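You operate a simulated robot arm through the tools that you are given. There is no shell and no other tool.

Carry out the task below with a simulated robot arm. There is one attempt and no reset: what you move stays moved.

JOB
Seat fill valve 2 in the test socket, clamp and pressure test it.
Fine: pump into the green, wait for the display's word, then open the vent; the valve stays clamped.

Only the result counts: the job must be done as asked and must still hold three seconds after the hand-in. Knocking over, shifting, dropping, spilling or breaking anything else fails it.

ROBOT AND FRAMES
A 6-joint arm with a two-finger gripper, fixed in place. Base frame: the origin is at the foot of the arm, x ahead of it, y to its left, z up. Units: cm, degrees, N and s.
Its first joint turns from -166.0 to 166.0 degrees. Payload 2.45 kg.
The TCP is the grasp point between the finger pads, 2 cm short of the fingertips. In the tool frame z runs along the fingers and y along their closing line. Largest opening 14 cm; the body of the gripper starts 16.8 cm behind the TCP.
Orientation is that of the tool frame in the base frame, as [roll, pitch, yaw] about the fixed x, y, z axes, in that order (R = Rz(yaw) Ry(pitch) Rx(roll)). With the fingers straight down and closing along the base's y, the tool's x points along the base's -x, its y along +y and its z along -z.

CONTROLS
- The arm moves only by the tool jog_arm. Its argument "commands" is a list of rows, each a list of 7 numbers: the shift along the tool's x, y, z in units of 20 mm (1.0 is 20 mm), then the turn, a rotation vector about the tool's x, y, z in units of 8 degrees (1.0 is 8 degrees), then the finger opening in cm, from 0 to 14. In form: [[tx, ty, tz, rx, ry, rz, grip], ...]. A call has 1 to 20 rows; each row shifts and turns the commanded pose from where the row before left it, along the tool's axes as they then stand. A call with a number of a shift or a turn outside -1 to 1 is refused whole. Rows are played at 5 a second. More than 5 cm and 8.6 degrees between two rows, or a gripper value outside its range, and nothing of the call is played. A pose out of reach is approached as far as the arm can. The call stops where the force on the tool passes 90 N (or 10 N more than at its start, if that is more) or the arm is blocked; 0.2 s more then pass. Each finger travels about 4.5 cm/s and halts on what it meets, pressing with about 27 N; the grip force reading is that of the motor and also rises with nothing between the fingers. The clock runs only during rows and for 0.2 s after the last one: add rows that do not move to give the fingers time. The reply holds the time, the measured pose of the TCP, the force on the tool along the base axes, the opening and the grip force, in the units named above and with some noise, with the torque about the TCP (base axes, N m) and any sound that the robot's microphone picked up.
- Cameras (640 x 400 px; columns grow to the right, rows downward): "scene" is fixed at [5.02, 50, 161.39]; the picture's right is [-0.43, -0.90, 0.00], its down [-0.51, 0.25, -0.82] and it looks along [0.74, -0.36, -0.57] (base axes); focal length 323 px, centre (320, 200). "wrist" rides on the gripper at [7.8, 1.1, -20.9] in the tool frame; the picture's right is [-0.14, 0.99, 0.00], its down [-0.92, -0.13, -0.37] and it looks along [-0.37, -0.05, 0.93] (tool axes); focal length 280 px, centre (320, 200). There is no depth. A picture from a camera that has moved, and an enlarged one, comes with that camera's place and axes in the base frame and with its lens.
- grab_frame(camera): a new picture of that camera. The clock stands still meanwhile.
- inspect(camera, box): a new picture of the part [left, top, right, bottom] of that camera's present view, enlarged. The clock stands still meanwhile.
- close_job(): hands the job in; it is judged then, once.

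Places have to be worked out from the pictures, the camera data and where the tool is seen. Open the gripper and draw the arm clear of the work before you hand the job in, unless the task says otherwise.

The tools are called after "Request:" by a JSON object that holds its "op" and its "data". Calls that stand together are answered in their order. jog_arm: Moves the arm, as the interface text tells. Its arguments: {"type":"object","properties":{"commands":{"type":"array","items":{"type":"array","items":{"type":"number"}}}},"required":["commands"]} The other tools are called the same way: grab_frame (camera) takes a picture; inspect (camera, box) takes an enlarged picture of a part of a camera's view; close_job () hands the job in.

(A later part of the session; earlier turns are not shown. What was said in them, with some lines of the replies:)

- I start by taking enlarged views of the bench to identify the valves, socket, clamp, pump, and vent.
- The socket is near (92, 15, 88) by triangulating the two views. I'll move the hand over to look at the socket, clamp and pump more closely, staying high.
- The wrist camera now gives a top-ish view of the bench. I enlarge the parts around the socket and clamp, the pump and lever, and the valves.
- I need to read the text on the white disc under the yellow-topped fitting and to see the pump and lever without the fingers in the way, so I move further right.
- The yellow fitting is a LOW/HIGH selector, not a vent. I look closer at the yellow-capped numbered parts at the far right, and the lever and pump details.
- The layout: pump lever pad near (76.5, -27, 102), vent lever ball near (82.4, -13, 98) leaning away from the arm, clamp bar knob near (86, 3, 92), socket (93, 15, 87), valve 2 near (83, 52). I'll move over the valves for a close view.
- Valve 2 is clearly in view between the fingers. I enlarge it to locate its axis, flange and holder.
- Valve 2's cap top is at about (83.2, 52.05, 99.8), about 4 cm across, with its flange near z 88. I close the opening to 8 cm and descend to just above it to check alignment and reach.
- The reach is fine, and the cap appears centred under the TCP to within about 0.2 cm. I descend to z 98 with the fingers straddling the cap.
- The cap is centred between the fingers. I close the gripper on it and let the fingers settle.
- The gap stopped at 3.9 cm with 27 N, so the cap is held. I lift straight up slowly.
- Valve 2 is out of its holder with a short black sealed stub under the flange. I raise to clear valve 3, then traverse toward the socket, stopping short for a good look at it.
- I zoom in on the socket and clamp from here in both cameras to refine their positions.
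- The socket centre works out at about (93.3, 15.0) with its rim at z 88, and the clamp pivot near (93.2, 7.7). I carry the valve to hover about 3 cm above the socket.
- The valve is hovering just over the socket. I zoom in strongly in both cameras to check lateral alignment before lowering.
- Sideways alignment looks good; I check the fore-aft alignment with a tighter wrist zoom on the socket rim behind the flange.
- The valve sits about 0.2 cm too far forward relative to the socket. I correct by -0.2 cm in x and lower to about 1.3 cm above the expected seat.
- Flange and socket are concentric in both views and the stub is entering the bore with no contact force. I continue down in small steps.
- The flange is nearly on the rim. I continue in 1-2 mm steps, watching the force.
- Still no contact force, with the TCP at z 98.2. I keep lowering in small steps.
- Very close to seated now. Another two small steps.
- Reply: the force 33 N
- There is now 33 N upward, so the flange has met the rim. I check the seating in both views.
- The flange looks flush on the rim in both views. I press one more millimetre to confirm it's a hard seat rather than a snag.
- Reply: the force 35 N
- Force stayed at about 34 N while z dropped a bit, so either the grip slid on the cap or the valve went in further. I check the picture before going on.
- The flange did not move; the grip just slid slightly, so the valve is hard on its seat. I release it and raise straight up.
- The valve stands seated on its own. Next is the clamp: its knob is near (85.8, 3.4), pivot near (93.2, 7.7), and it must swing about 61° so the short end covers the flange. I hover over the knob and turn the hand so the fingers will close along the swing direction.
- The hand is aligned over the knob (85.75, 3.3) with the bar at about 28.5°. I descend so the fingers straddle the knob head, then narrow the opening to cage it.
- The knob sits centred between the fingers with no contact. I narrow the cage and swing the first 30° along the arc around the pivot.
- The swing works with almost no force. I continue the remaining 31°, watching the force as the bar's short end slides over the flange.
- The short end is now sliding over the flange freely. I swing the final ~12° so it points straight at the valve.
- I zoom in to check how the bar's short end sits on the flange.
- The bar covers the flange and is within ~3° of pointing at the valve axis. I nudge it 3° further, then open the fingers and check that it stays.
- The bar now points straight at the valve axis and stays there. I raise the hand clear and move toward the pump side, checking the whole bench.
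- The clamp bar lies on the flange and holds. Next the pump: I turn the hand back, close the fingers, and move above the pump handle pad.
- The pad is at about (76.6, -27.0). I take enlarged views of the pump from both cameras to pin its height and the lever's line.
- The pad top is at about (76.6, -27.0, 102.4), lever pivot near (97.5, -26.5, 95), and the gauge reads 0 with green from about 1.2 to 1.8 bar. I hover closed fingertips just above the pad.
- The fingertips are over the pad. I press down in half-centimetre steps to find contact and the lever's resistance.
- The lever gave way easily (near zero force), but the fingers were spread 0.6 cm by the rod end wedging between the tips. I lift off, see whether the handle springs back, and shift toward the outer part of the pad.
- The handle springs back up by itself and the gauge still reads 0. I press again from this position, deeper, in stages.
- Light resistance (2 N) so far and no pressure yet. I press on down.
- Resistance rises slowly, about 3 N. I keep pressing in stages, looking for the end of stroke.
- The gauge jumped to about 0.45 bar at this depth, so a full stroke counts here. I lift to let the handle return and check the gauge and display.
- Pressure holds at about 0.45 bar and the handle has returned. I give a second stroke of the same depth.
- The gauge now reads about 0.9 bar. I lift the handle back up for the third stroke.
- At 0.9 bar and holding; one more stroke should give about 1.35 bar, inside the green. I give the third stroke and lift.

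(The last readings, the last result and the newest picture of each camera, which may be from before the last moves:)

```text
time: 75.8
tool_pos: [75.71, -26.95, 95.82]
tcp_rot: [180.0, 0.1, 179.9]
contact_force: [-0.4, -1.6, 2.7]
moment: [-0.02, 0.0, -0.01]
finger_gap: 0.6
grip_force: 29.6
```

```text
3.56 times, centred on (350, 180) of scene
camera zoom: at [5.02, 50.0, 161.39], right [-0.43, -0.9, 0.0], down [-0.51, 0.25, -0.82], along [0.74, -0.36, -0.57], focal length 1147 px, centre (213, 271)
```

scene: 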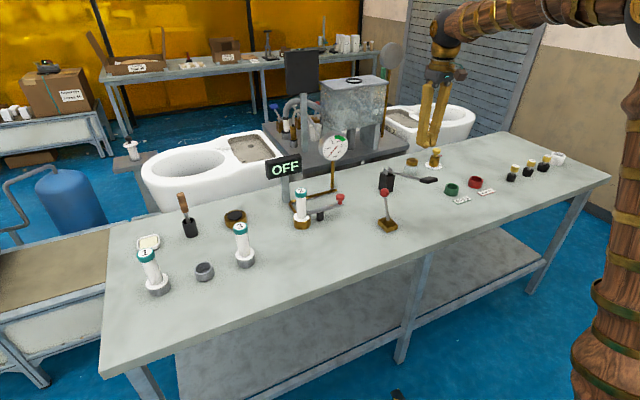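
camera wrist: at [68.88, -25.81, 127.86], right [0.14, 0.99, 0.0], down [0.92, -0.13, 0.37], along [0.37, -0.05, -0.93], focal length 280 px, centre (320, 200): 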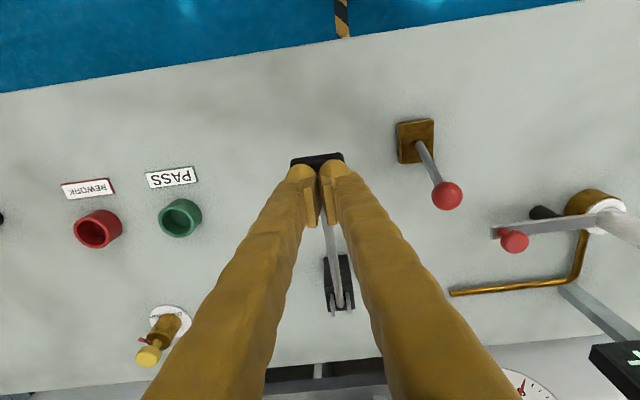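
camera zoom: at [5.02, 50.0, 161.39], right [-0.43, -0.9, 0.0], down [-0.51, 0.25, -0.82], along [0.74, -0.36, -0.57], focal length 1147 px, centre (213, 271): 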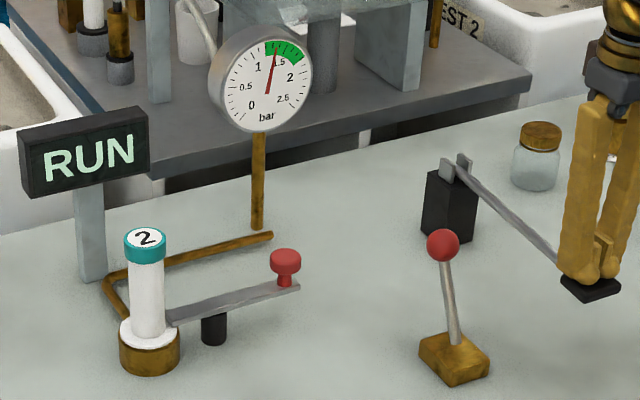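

The gauge is in the green (about 1.35 bar) and the display now says RUN. I lift off the handle and let time pass while watching the display.

Request:
{"op": "jog_arm", "data": {"commands": [[0, 0, -0.6, 0, 0, 0, 0], [0, 0, -0.9, 0, 0, 0, 0], [0, 0, -0.9, 0, 0, 0, 0], [0, 0, -0.9, 0, 0, 0, 0], [0, 0, -0.9, 0, 0, 0, 0], [0, 0, -0.9, 0, 0, 0, 0], [0, 0, -0.6, 0, 0, 0, 0], [0, 0, -0.6, 0, 0, 0, 0], [0, 0, -0.6, 0, 0, 0, 0], [0, 0, 0, 0, 0, 0, 0]]}}

Request:
{"op": "inspect", "data": {"camera": "scene", "box": [260, 125, 440, 235]}}

Request:
{"op": "grab_frame", "data": {"camera": "wrist"}}

```text
time: 78.0
tool_pos: [75.81, -27.08, 109.77]
tcp_rot: [179.9, 0.1, 179.8]
contact_force: [-1.0, 0.5, -0.4]
moment: [-0.01, -0.01, 0.01]
finger_gap: 0.0
grip_force: 29.7
```

```text
3.56 times, centred on (350, 180) of scene
camera zoom: at [5.02, 50.0, 161.39], right [-0.43, -0.9, 0.0], down [-0.51, 0.25, -0.82], along [0.74, -0.36, -0.57], focal length 1147 px, centre (213, 271)
```

zoom: 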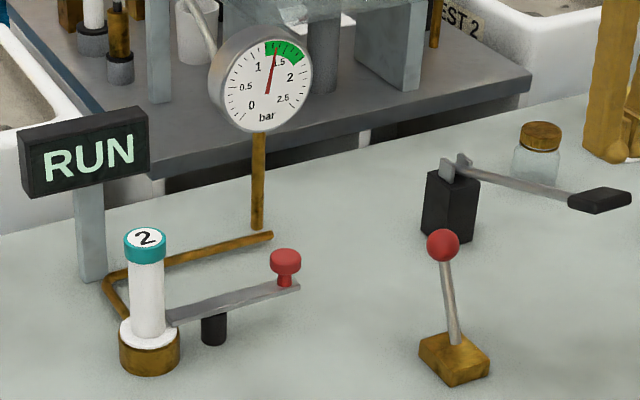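

```text
taken
camera wrist: at [68.07, -25.81, 130.77], right [0.14, 0.99, 0.0], down [0.92, -0.13, 0.37], along [0.37, -0.05, -0.93], focal length 280 px, centre (320, 200)
```

wrist: 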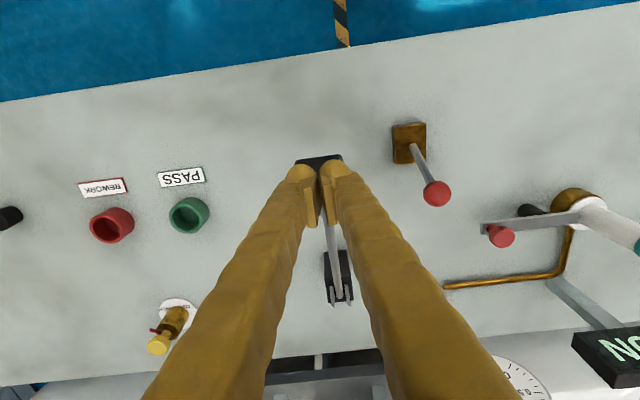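

The display still says RUN and the pressure holds. While waiting I move up and hover high over the vent lever, without touching it, and open the fingers.

Request:
{"op": "jog_arm", "data": {"commands": [[0, 0, -0.8, 0, 0, 0, 0], [0, 0, -0.8, 0, 0, 0, 0], [0, 0, -0.8, 0, 0, 0, 0], [0, 0, -0.8, 0, 0, 0, 0], [0, 0, -0.8, 0, 0, 0, 0], [-0.33, 0.7, 0, 0, 0, 0, 1], [-0.33, 0.7, 0, 0, 0, 0, 2], [-0.33, 0.7, 0, 0, 0, 0, 3], [-0.33, 0.7, 0, 0, 0, 0, 4], [-0.33, 0.7, 0, 0, 0, 0, 5], [-0.33, 0.7, 0, 0, 0, 0, 6], [-0.33, 0.7, 0, 0, 0, 0, 7], [-0.33, 0.7, 0, 0, 0, 0, 7], [-0.33, 0.7, 0, 0, 0, 0, 7], [-0.33, 0.7, 0, 0, 0, 0, 7], [0, 0, 0, 0, 0, 0, 7]]}}

Request:
{"op": "inspect", "data": {"camera": "scene", "box": [260, 125, 440, 235]}}

Request:
{"op": "grab_frame", "data": {"camera": "wrist"}}

```text
time: 81.4
tool_pos: [82.47, -13.03, 117.77]
tcp_rot: [-180.0, 0.0, 179.9]
contact_force: [0.0, -0.3, 0.0]
moment: [0.03, -0.03, -0.01]
finger_gap: 7.01
grip_force: 0.1
```

```text
3.56 times, centred on (350, 180) of scene
camera zoom: at [5.02, 50.0, 161.39], right [-0.43, -0.9, 0.0], down [-0.51, 0.25, -0.82], along [0.74, -0.36, -0.57], focal length 1147 px, centre (213, 271)
```

zoom: 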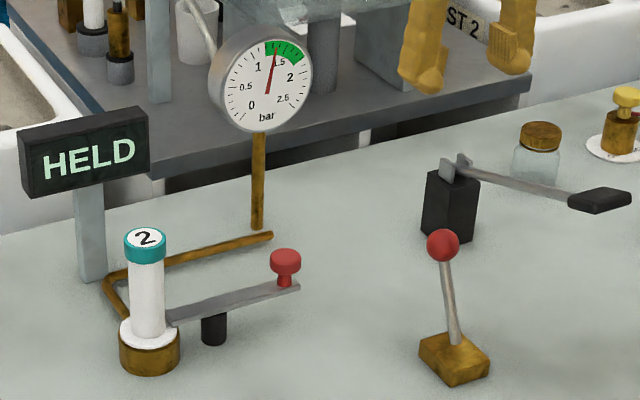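

```text
taken
camera wrist: at [74.6, -11.76, 138.66], right [0.14, 0.99, 0.0], down [0.92, -0.13, 0.37], along [0.37, -0.05, -0.93], focal length 280 px, centre (320, 200)
```

wrist: 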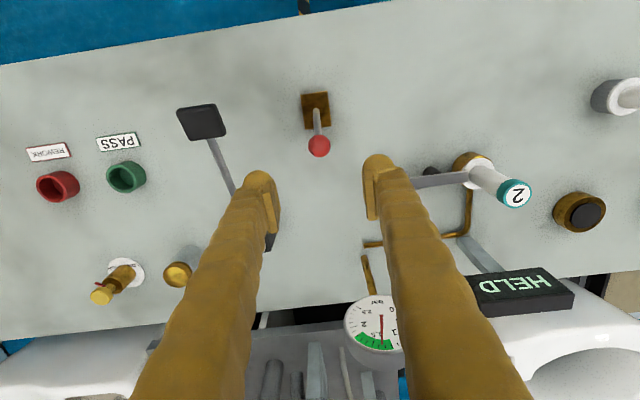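

The display's word is HELD, so now the vent is to be opened. I zoom in on the vent lever to fix its position and lean.

Request:
{"op": "inspect", "data": {"camera": "wrist", "box": [270, 80, 370, 180]}}

Request:
{"op": "inspect", "data": {"camera": "scene", "box": [365, 180, 405, 235]}}

```text
4.00 times, centred on (320, 130) of wrist
camera zoom: at [74.6, -11.76, 138.66], right [0.14, 0.99, 0.0], down [0.92, -0.13, 0.37], along [0.37, -0.05, -0.93], focal length 1122 px, centre (320, 480)
```

zoom: 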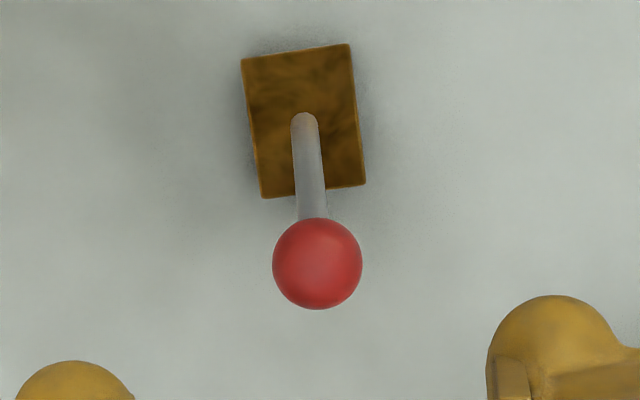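

```text
7.27 times, centred on (385, 208) of scene
camera zoom: at [5.02, 50.0, 161.39], right [-0.43, -0.9, 0.0], down [-0.51, 0.25, -0.82], along [0.74, -0.36, -0.57], focal length 2347 px, centre (-153, 146)
```

zoom: 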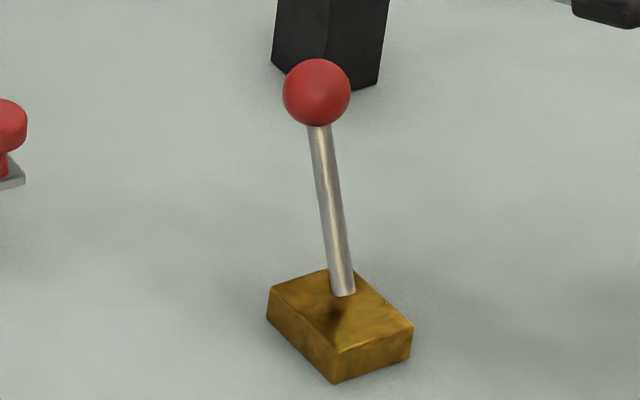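

The ball centre is at (82.5, -13.0, 97.3), stem foot at (78.1, -12.8, 88), leaning about 25° away from the arm. I turn the hand 90° so the fingers straddle the ball along x, then descend.

Request:
{"op": "jog_arm", "data": {"commands": [[0, 0, 0, 0, 0, -0.9375, 7], [0, 0, 0, 0, 0, -0.9375, 7], [0, 0, 0, 0, 0, -0.9375, 7], [0, 0, 0, 0, 0, -0.9375, 7], [0, 0, 0, 0, 0, -0.9375, 7], [0, 0, 0, 0, 0, -0.9375, 7], [0, 0, 0, 0, 0, -0.9375, 7], [0, 0, 0, 0, 0, -0.9375, 7], [0, 0, 0, 0, 0, -0.9375, 7], [0, 0, 0, 0, 0, -0.9375, 7], [0, 0, 0, 0, 0, -0.9375, 7], [0, 0, 0, 0, 0, -0.9375, 7], [0, 0, 0.5, 0, 0, 0, 7], [0, 0, 0.9, 0, 0, 0, 7], [0, 0, 0.9, 0, 0, 0, 7], [0, 0, 0.9, 0, 0, 0, 7], [0, 0, 0.9, 0, 0, 0, 7], [0, 0, 0, 0, 0, 0, 7]]}}

Request:
{"op": "grab_frame", "data": {"camera": "wrist"}}

Request:
{"op": "inspect", "data": {"camera": "scene", "box": [260, 125, 440, 235]}}

```text
time: 85.2
tool_pos: [82.43, -13.1, 109.5]
tcp_rot: [-179.9, 0.0, -90.2]
contact_force: [-0.8, -0.4, 0.3]
moment: [0.04, -0.01, -0.02]
finger_gap: 7.01
grip_force: 0.1
```

```text
taken
camera wrist: at [81.41, -20.78, 130.48], right [-0.99, 0.14, 0.0], down [0.13, 0.92, 0.37], along [0.05, 0.37, -0.93], focal length 280 px, centre (320, 200)
```

wrist: 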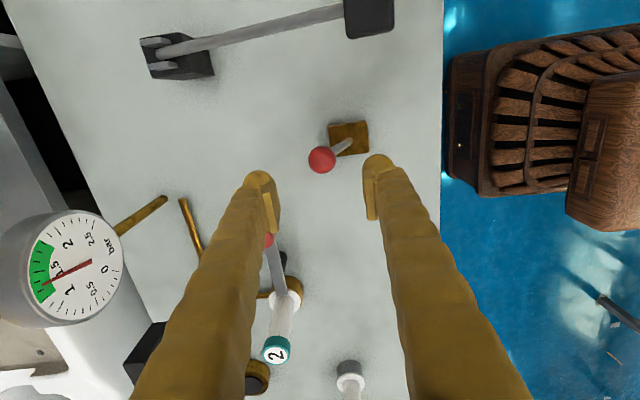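

```text
3.56 times, centred on (350, 180) of scene
camera zoom: at [5.02, 50.0, 161.39], right [-0.43, -0.9, 0.0], down [-0.51, 0.25, -0.82], along [0.74, -0.36, -0.57], focal length 1147 px, centre (213, 271)
```

zoom: 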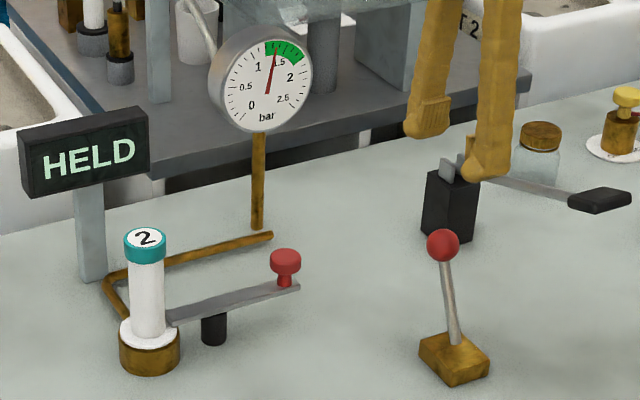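

The ball is centred between the fingers and HELD is still shown. I descend around the ball and narrow the cage.

Request:
{"op": "jog_arm", "data": {"commands": [[0, 0, 0.8, 0, 0, 0, 7], [0, 0, 0.8, 0, 0, 0, 7], [0, 0, 0.8, 0, 0, 0, 7], [0, 0, 0.8, 0, 0, 0, 7], [0, 0, 0.8, 0, 0, 0, 7], [0, 0, 0.8, 0, 0, 0, 7], [0, 0, 0.8, 0, 0, 0, 7], [0, 0, 0.3, 0, 0, 0, 7], [0, 0, 0, 0, 0, 0, 5.5], [0, 0, 0, 0, 0, 0, 4.5], [0, 0, 0, 0, 0, 0, 4.5]]}}

Request:
{"op": "grab_frame", "data": {"camera": "wrist"}}

Request:
{"op": "inspect", "data": {"camera": "scene", "box": [260, 125, 440, 235]}}

```text
time: 87.6
tool_pos: [82.36, -13.07, 97.79]
tcp_rot: [-180.0, 0.0, -90.2]
contact_force: [0.1, 0.8, 0.6]
moment: [-0.01, -0.02, -0.01]
finger_gap: 4.49
grip_force: 0.1
```

```text
taken
camera wrist: at [81.38, -20.77, 118.66], right [-0.99, 0.14, 0.0], down [0.13, 0.92, 0.37], along [0.05, 0.37, -0.93], focal length 280 px, centre (320, 200)
```

wrist: 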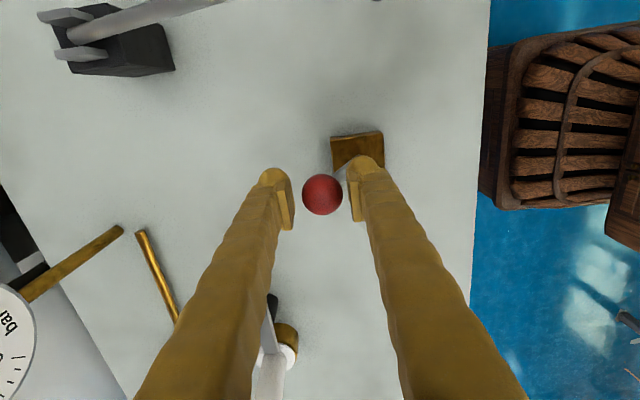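

```text
3.56 times, centred on (350, 180) of scene
camera zoom: at [5.02, 50.0, 161.39], right [-0.43, -0.9, 0.0], down [-0.51, 0.25, -0.82], along [0.74, -0.36, -0.57], focal length 1147 px, centre (213, 271)
```

zoom: 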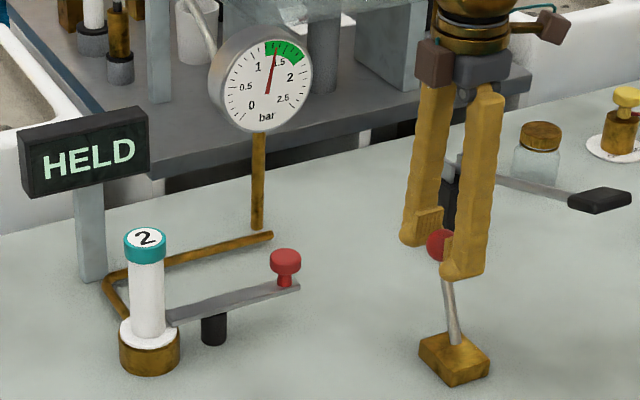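

The ball is caged with no contact. I now draw the lever toward the arm (-x) in small steps, watching force and gauge.

Request:
{"op": "jog_arm", "data": {"commands": [[0, 0.3, 0, 0, 0, 0, 4.2], [0, 0.4, -0.05, 0, 0, 0, 4.2], [0, 0.4, -0.1, 0, 0, 0, 4.2], [0, 0.4, -0.1, 0, 0, 0, 4.2], [0, 0.4, -0.1, 0, 0, 0, 4.2], [0, 0, 0, 0, 0, 0, 4.2]]}}

Request:
{"op": "grab_frame", "data": {"camera": "wrist"}}

Request:
{"op": "inspect", "data": {"camera": "scene", "box": [260, 125, 440, 235]}}

```text
time: 89.0
tool_pos: [78.64, -12.89, 98.45]
tcp_rot: [-179.9, 0.1, -90.2]
contact_force: [-0.2, -0.2, 0.0]
moment: [-0.02, 0.02, -0.02]
finger_gap: 4.22
grip_force: 0.3
```

```text
taken
camera wrist: at [77.6, -20.78, 119.36], right [-0.99, 0.14, 0.0], down [0.13, 0.92, 0.37], along [0.05, 0.37, -0.93], focal length 280 px, centre (320, 200)
```

wrist: 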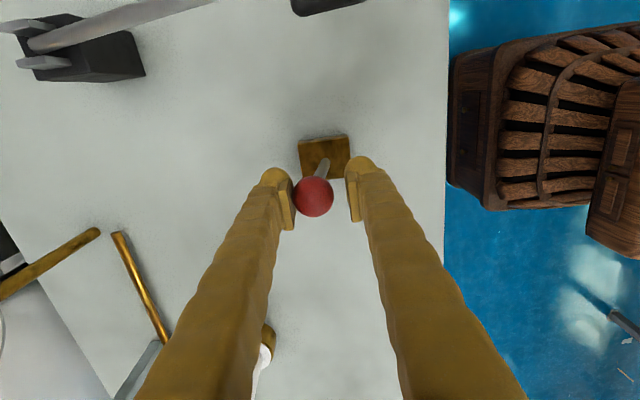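

```text
3.56 times, centred on (350, 180) of scene
camera zoom: at [5.02, 50.0, 161.39], right [-0.43, -0.9, 0.0], down [-0.51, 0.25, -0.82], along [0.74, -0.36, -0.57], focal length 1147 px, centre (213, 271)
```

zoom: 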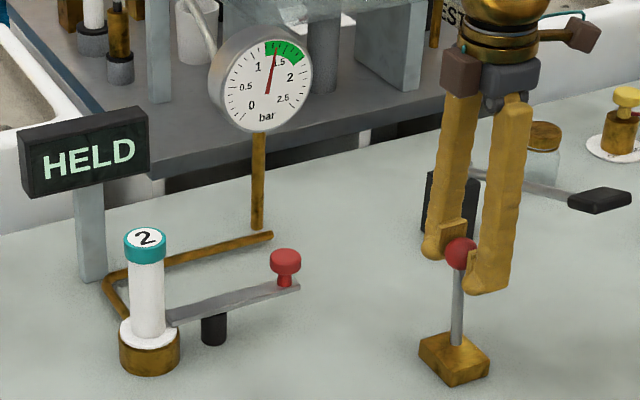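

The lever follows easily and is nearly upright; pressure is still held. I continue past vertical.

Request:
{"op": "jog_arm", "data": {"commands": [[0, 0.4, 0, 0, 0, 0, 4.2], [0, 0.4, 0, 0, 0, 0, 4.2], [0, 0.4, 0.05, 0, 0, 0, 4.2], [0, 0.4, 0.1, 0, 0, 0, 4.2], [0, 0, 0, 0, 0, 0, 4.2]]}}

Request:
{"op": "inspect", "data": {"camera": "scene", "box": [260, 125, 440, 235]}}

Request:
{"op": "inspect", "data": {"camera": "wrist", "box": [230, 110, 410, 250]}}

```text
time: 90.2
tool_pos: [75.35, -13.06, 98.17]
tcp_rot: [180.0, 0.0, -90.1]
contact_force: [-0.2, 0.7, 0.4]
moment: [-0.02, 0.01, 0.03]
finger_gap: 4.17
grip_force: 0.1
```

```text
3.56 times, centred on (350, 180) of scene
camera zoom: at [5.02, 50.0, 161.39], right [-0.43, -0.9, 0.0], down [-0.51, 0.25, -0.82], along [0.74, -0.36, -0.57], focal length 1147 px, centre (213, 271)
```

zoom: 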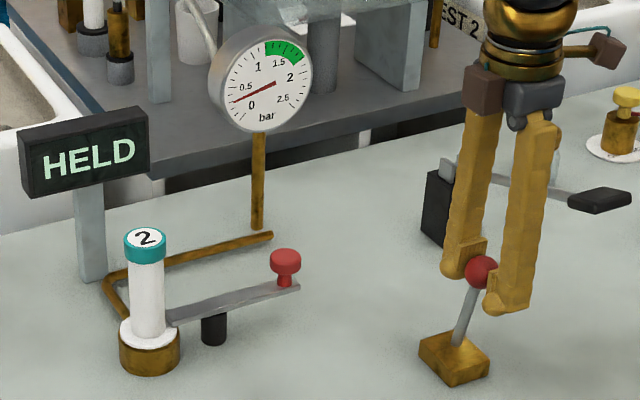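

```text
2.86 times, centred on (320, 180) of wrist
camera zoom: at [74.32, -20.77, 119.12], right [-0.99, 0.14, 0.0], down [0.13, 0.92, 0.37], along [0.05, 0.37, -0.93], focal length 801 px, centre (320, 257)
```

zoom: 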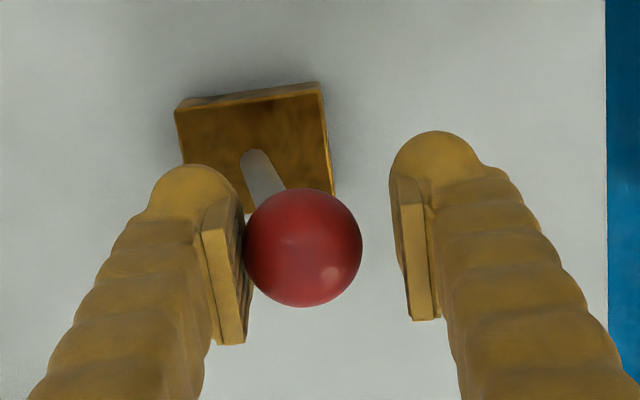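

The gauge has dropped to about 0.2 bar: the vent is opening. I continue to the lever's full open side.

Request:
{"op": "jog_arm", "data": {"commands": [[0, 0.3, 0.1, 0, 0, 0, 4.2], [0, 0.3, 0.1, 0, 0, 0, 4.2], [0, 0.2, 0.1, 0, 0, 0, 4.2], [0, 0, 0, 0, 0, 0, 4.2]]}}

Request:
{"op": "inspect", "data": {"camera": "scene", "box": [260, 125, 440, 235]}}

```text
time: 91.2
tool_pos: [73.84, -13.1, 97.58]
tcp_rot: [180.0, 0.0, -90.1]
contact_force: [0.4, -0.1, -0.3]
moment: [0.02, -0.01, -0.03]
finger_gap: 4.18
grip_force: 0.1
```

```text
3.56 times, centred on (350, 180) of scene
camera zoom: at [5.02, 50.0, 161.39], right [-0.43, -0.9, 0.0], down [-0.51, 0.25, -0.82], along [0.74, -0.36, -0.57], focal length 1147 px, centre (213, 271)
```

zoom: 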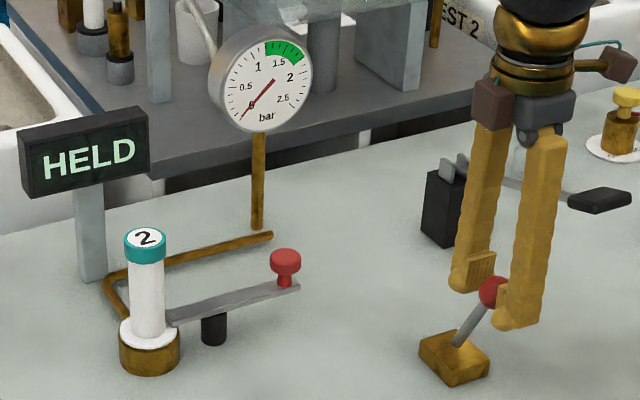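

Pressure is at 0 and the display still shows HELD. I move slightly more toward the lever's end stop, watching the force.

Request:
{"op": "jog_arm", "data": {"commands": [[0, 0.15, 0.05, 0, 0, 0, 4.2], [0, 0.1, 0.05, 0, 0, 0, 4.2], [0, 0, 0, 0, 0, 0, 4.2]]}}

Request:
{"op": "inspect", "data": {"camera": "wrist", "box": [230, 110, 410, 250]}}

```text
time: 92.0
tool_pos: [73.24, -13.09, 97.4]
tcp_rot: [180.0, 0.1, -90.2]
contact_force: [-0.3, -0.1, 0.9]
moment: [0.0, -0.02, 0.04]
finger_gap: 4.21
grip_force: 0.0
```

```text
2.86 times, centred on (320, 180) of wrist
camera zoom: at [72.27, -20.72, 118.29], right [-0.99, 0.14, 0.0], down [0.13, 0.92, 0.37], along [0.05, 0.37, -0.93], focal length 801 px, centre (320, 257)
```

zoom: 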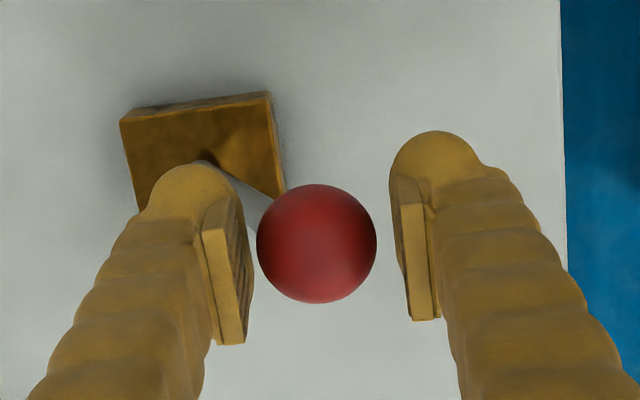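

The lever has settled on its open side by itself, ball centred between the fingers. I open the fingers and raise straight up.

Request:
{"op": "jog_arm", "data": {"commands": [[0, 0, 0, 0, 0, 0, 5.5], [0, 0, 0, 0, 0, 0, 7], [0, 0, 0, 0, 0, 0, 7], [0, 0, -0.5, 0, 0, 0, 7], [0, 0, -0.8, 0, 0, 0, 7], [0, 0, -1, 0, 0, 0, 7], [0, 0, -1, 0, 0, 0, 7], [0, 0, -1, 0, 0, 0, 7], [0, 0, -1, 0, 0, 0, 7], [0, 0, -1, 0, 0, 0, 7], [0, 0, -1, 0, 0, 0, 7], [0, 0, -1, 0, 0, 0, 7], [0, 0, -1, 0, 0, 0, 7], [0, 0, -1, 0, 0, 0, 7], [0, 0, -1, 0, 0, 0, 7], [0, 0, -1, 0, 0, 0, 7], [0, 0, 0, 0, 0, 0, 7]]}}

Request:
{"op": "grab_frame", "data": {"camera": "scene"}}

Request:
{"op": "inspect", "data": {"camera": "scene", "box": [260, 125, 440, 235]}}

Request:
{"op": "grab_frame", "data": {"camera": "wrist"}}

```text
time: 95.6
tool_pos: [73.31, -12.88, 121.86]
tcp_rot: [-179.8, 0.0, -90.1]
contact_force: [-1.2, 0.3, 0.1]
moment: [0.0, 0.01, 0.02]
finger_gap: 7.01
grip_force: 0.0
```

```text
taken
```

scene: 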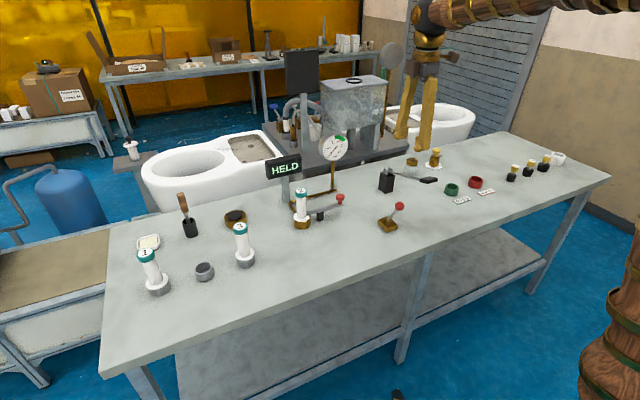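

```text
3.56 times, centred on (350, 180) of scene
camera zoom: at [5.02, 50.0, 161.39], right [-0.43, -0.9, 0.0], down [-0.51, 0.25, -0.82], along [0.74, -0.36, -0.57], focal length 1147 px, centre (213, 271)
```

zoom: 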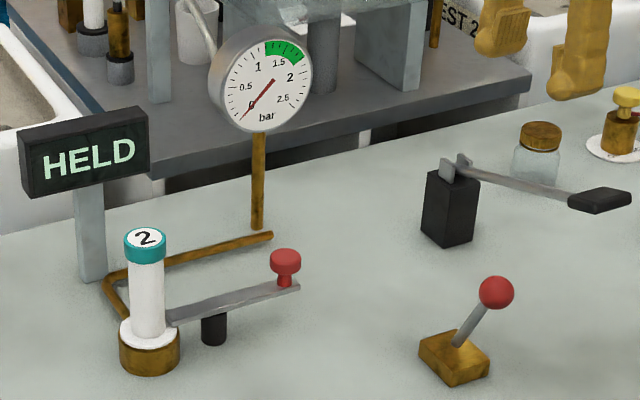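

```text
taken
camera wrist: at [72.26, -20.67, 142.86], right [-0.99, 0.14, 0.0], down [0.13, 0.92, 0.37], along [0.05, 0.37, -0.93], focal length 280 px, centre (320, 200)
```

wrist: 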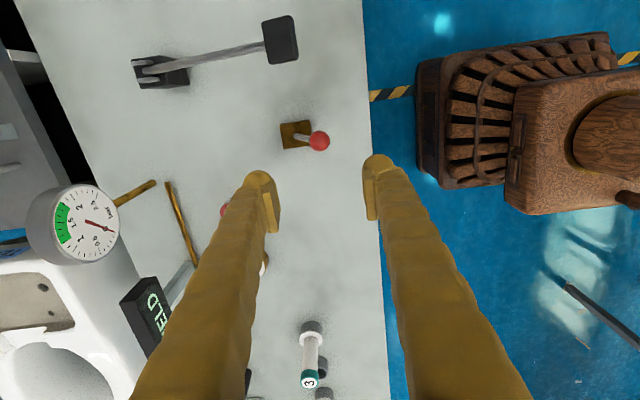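

The vent lever stays open, gauge at 0, display HELD, valve 2 seated and clamped. I draw the arm further back and up, and let a couple of seconds pass for a final check.

Request:
{"op": "jog_arm", "data": {"commands": [[0, 0.6, -0.8, 0, 0, 0, 8], [0, 0.6, -0.8, 0, 0, 0, 9], [0, 0.6, -0.8, 0, 0, 0, 10], [0, 0.6, -0.8, 0, 0, 0, 10], [0, 0.6, -0.8, 0, 0, 0, 10], [0, 0.6, -0.8, 0, 0, 0, 10], [0, 0, 0, 0, 0, 0, 10], [0, 0, 0, 0, 0, 0, 10], [0, 0, 0, 0, 0, 0, 10], [0, 0, 0, 0, 0, 0, 10], [0, 0, 0, 0, 0, 0, 10], [0, 0, 0, 0, 0, 0, 10], [0, 0, 0, 0, 0, 0, 10], [0, 0, 0, 0, 0, 0, 10], [0, 0, 0, 0, 0, 0, 10], [0, 0, 0, 0, 0, 0, 10]]}}

Request:
{"op": "grab_frame", "data": {"camera": "scene"}}

Request:
{"op": "inspect", "data": {"camera": "scene", "box": [260, 125, 440, 235]}}

```text
time: 99.0
tool_pos: [66.11, -13.17, 131.51]
tcp_rot: [180.0, 0.1, -90.1]
contact_force: [0.4, -0.3, 0.0]
moment: [0.02, 0.02, -0.02]
finger_gap: 10.01
grip_force: 0.2
```

```text
taken
```

scene: 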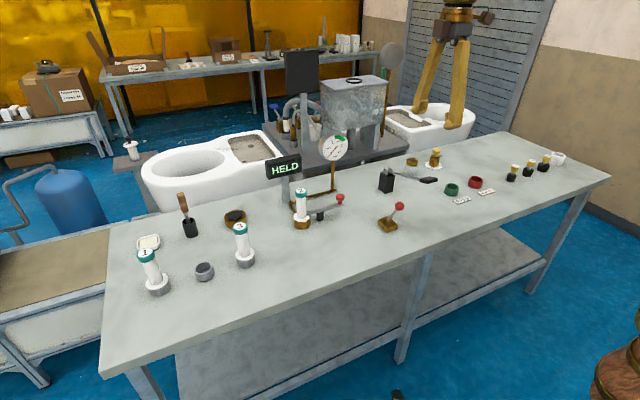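

```text
3.56 times, centred on (350, 180) of scene
camera zoom: at [5.02, 50.0, 161.39], right [-0.43, -0.9, 0.0], down [-0.51, 0.25, -0.82], along [0.74, -0.36, -0.57], focal length 1147 px, centre (213, 271)
```

zoom: 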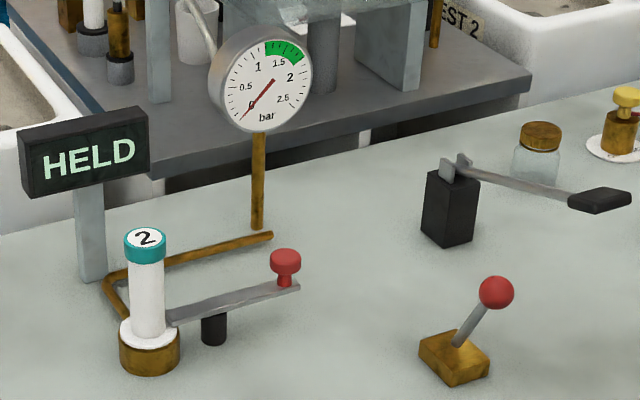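

Everything is stable: valve 2 is seated and clamped, the display shows HELD, the vent is open, the gauge is at 0, nothing else has moved, and the arm is clear. I hand the job in.

Request:
{"op": "close_job", "data": {}}

```text
The job is handed in.
```

Fill valve 2 is seated in the test socket, clamped and pressure tested. I have handed the job in; the reply gave no verdict.

- **Seating:** the flange sits on the socket rim. It did not move when I pressed it with about 34 N.
- **Clamp:** the bar is swung over the flange and points straight at the valve. It is still in place.
- **Pressure test:** three pump strokes brought the gauge to about 1.35 bar, inside the green (about 1.2 to 1.8). The display went from OFF to RUN, then to HELD.
- **Vent:** I opened the vent lever only after HELD appeared. The gauge fell to 0, and the lever has stayed on its open side.

In the last pictures nothing else on the bench had shifted. The gripper was open and the arm was clear of the work.
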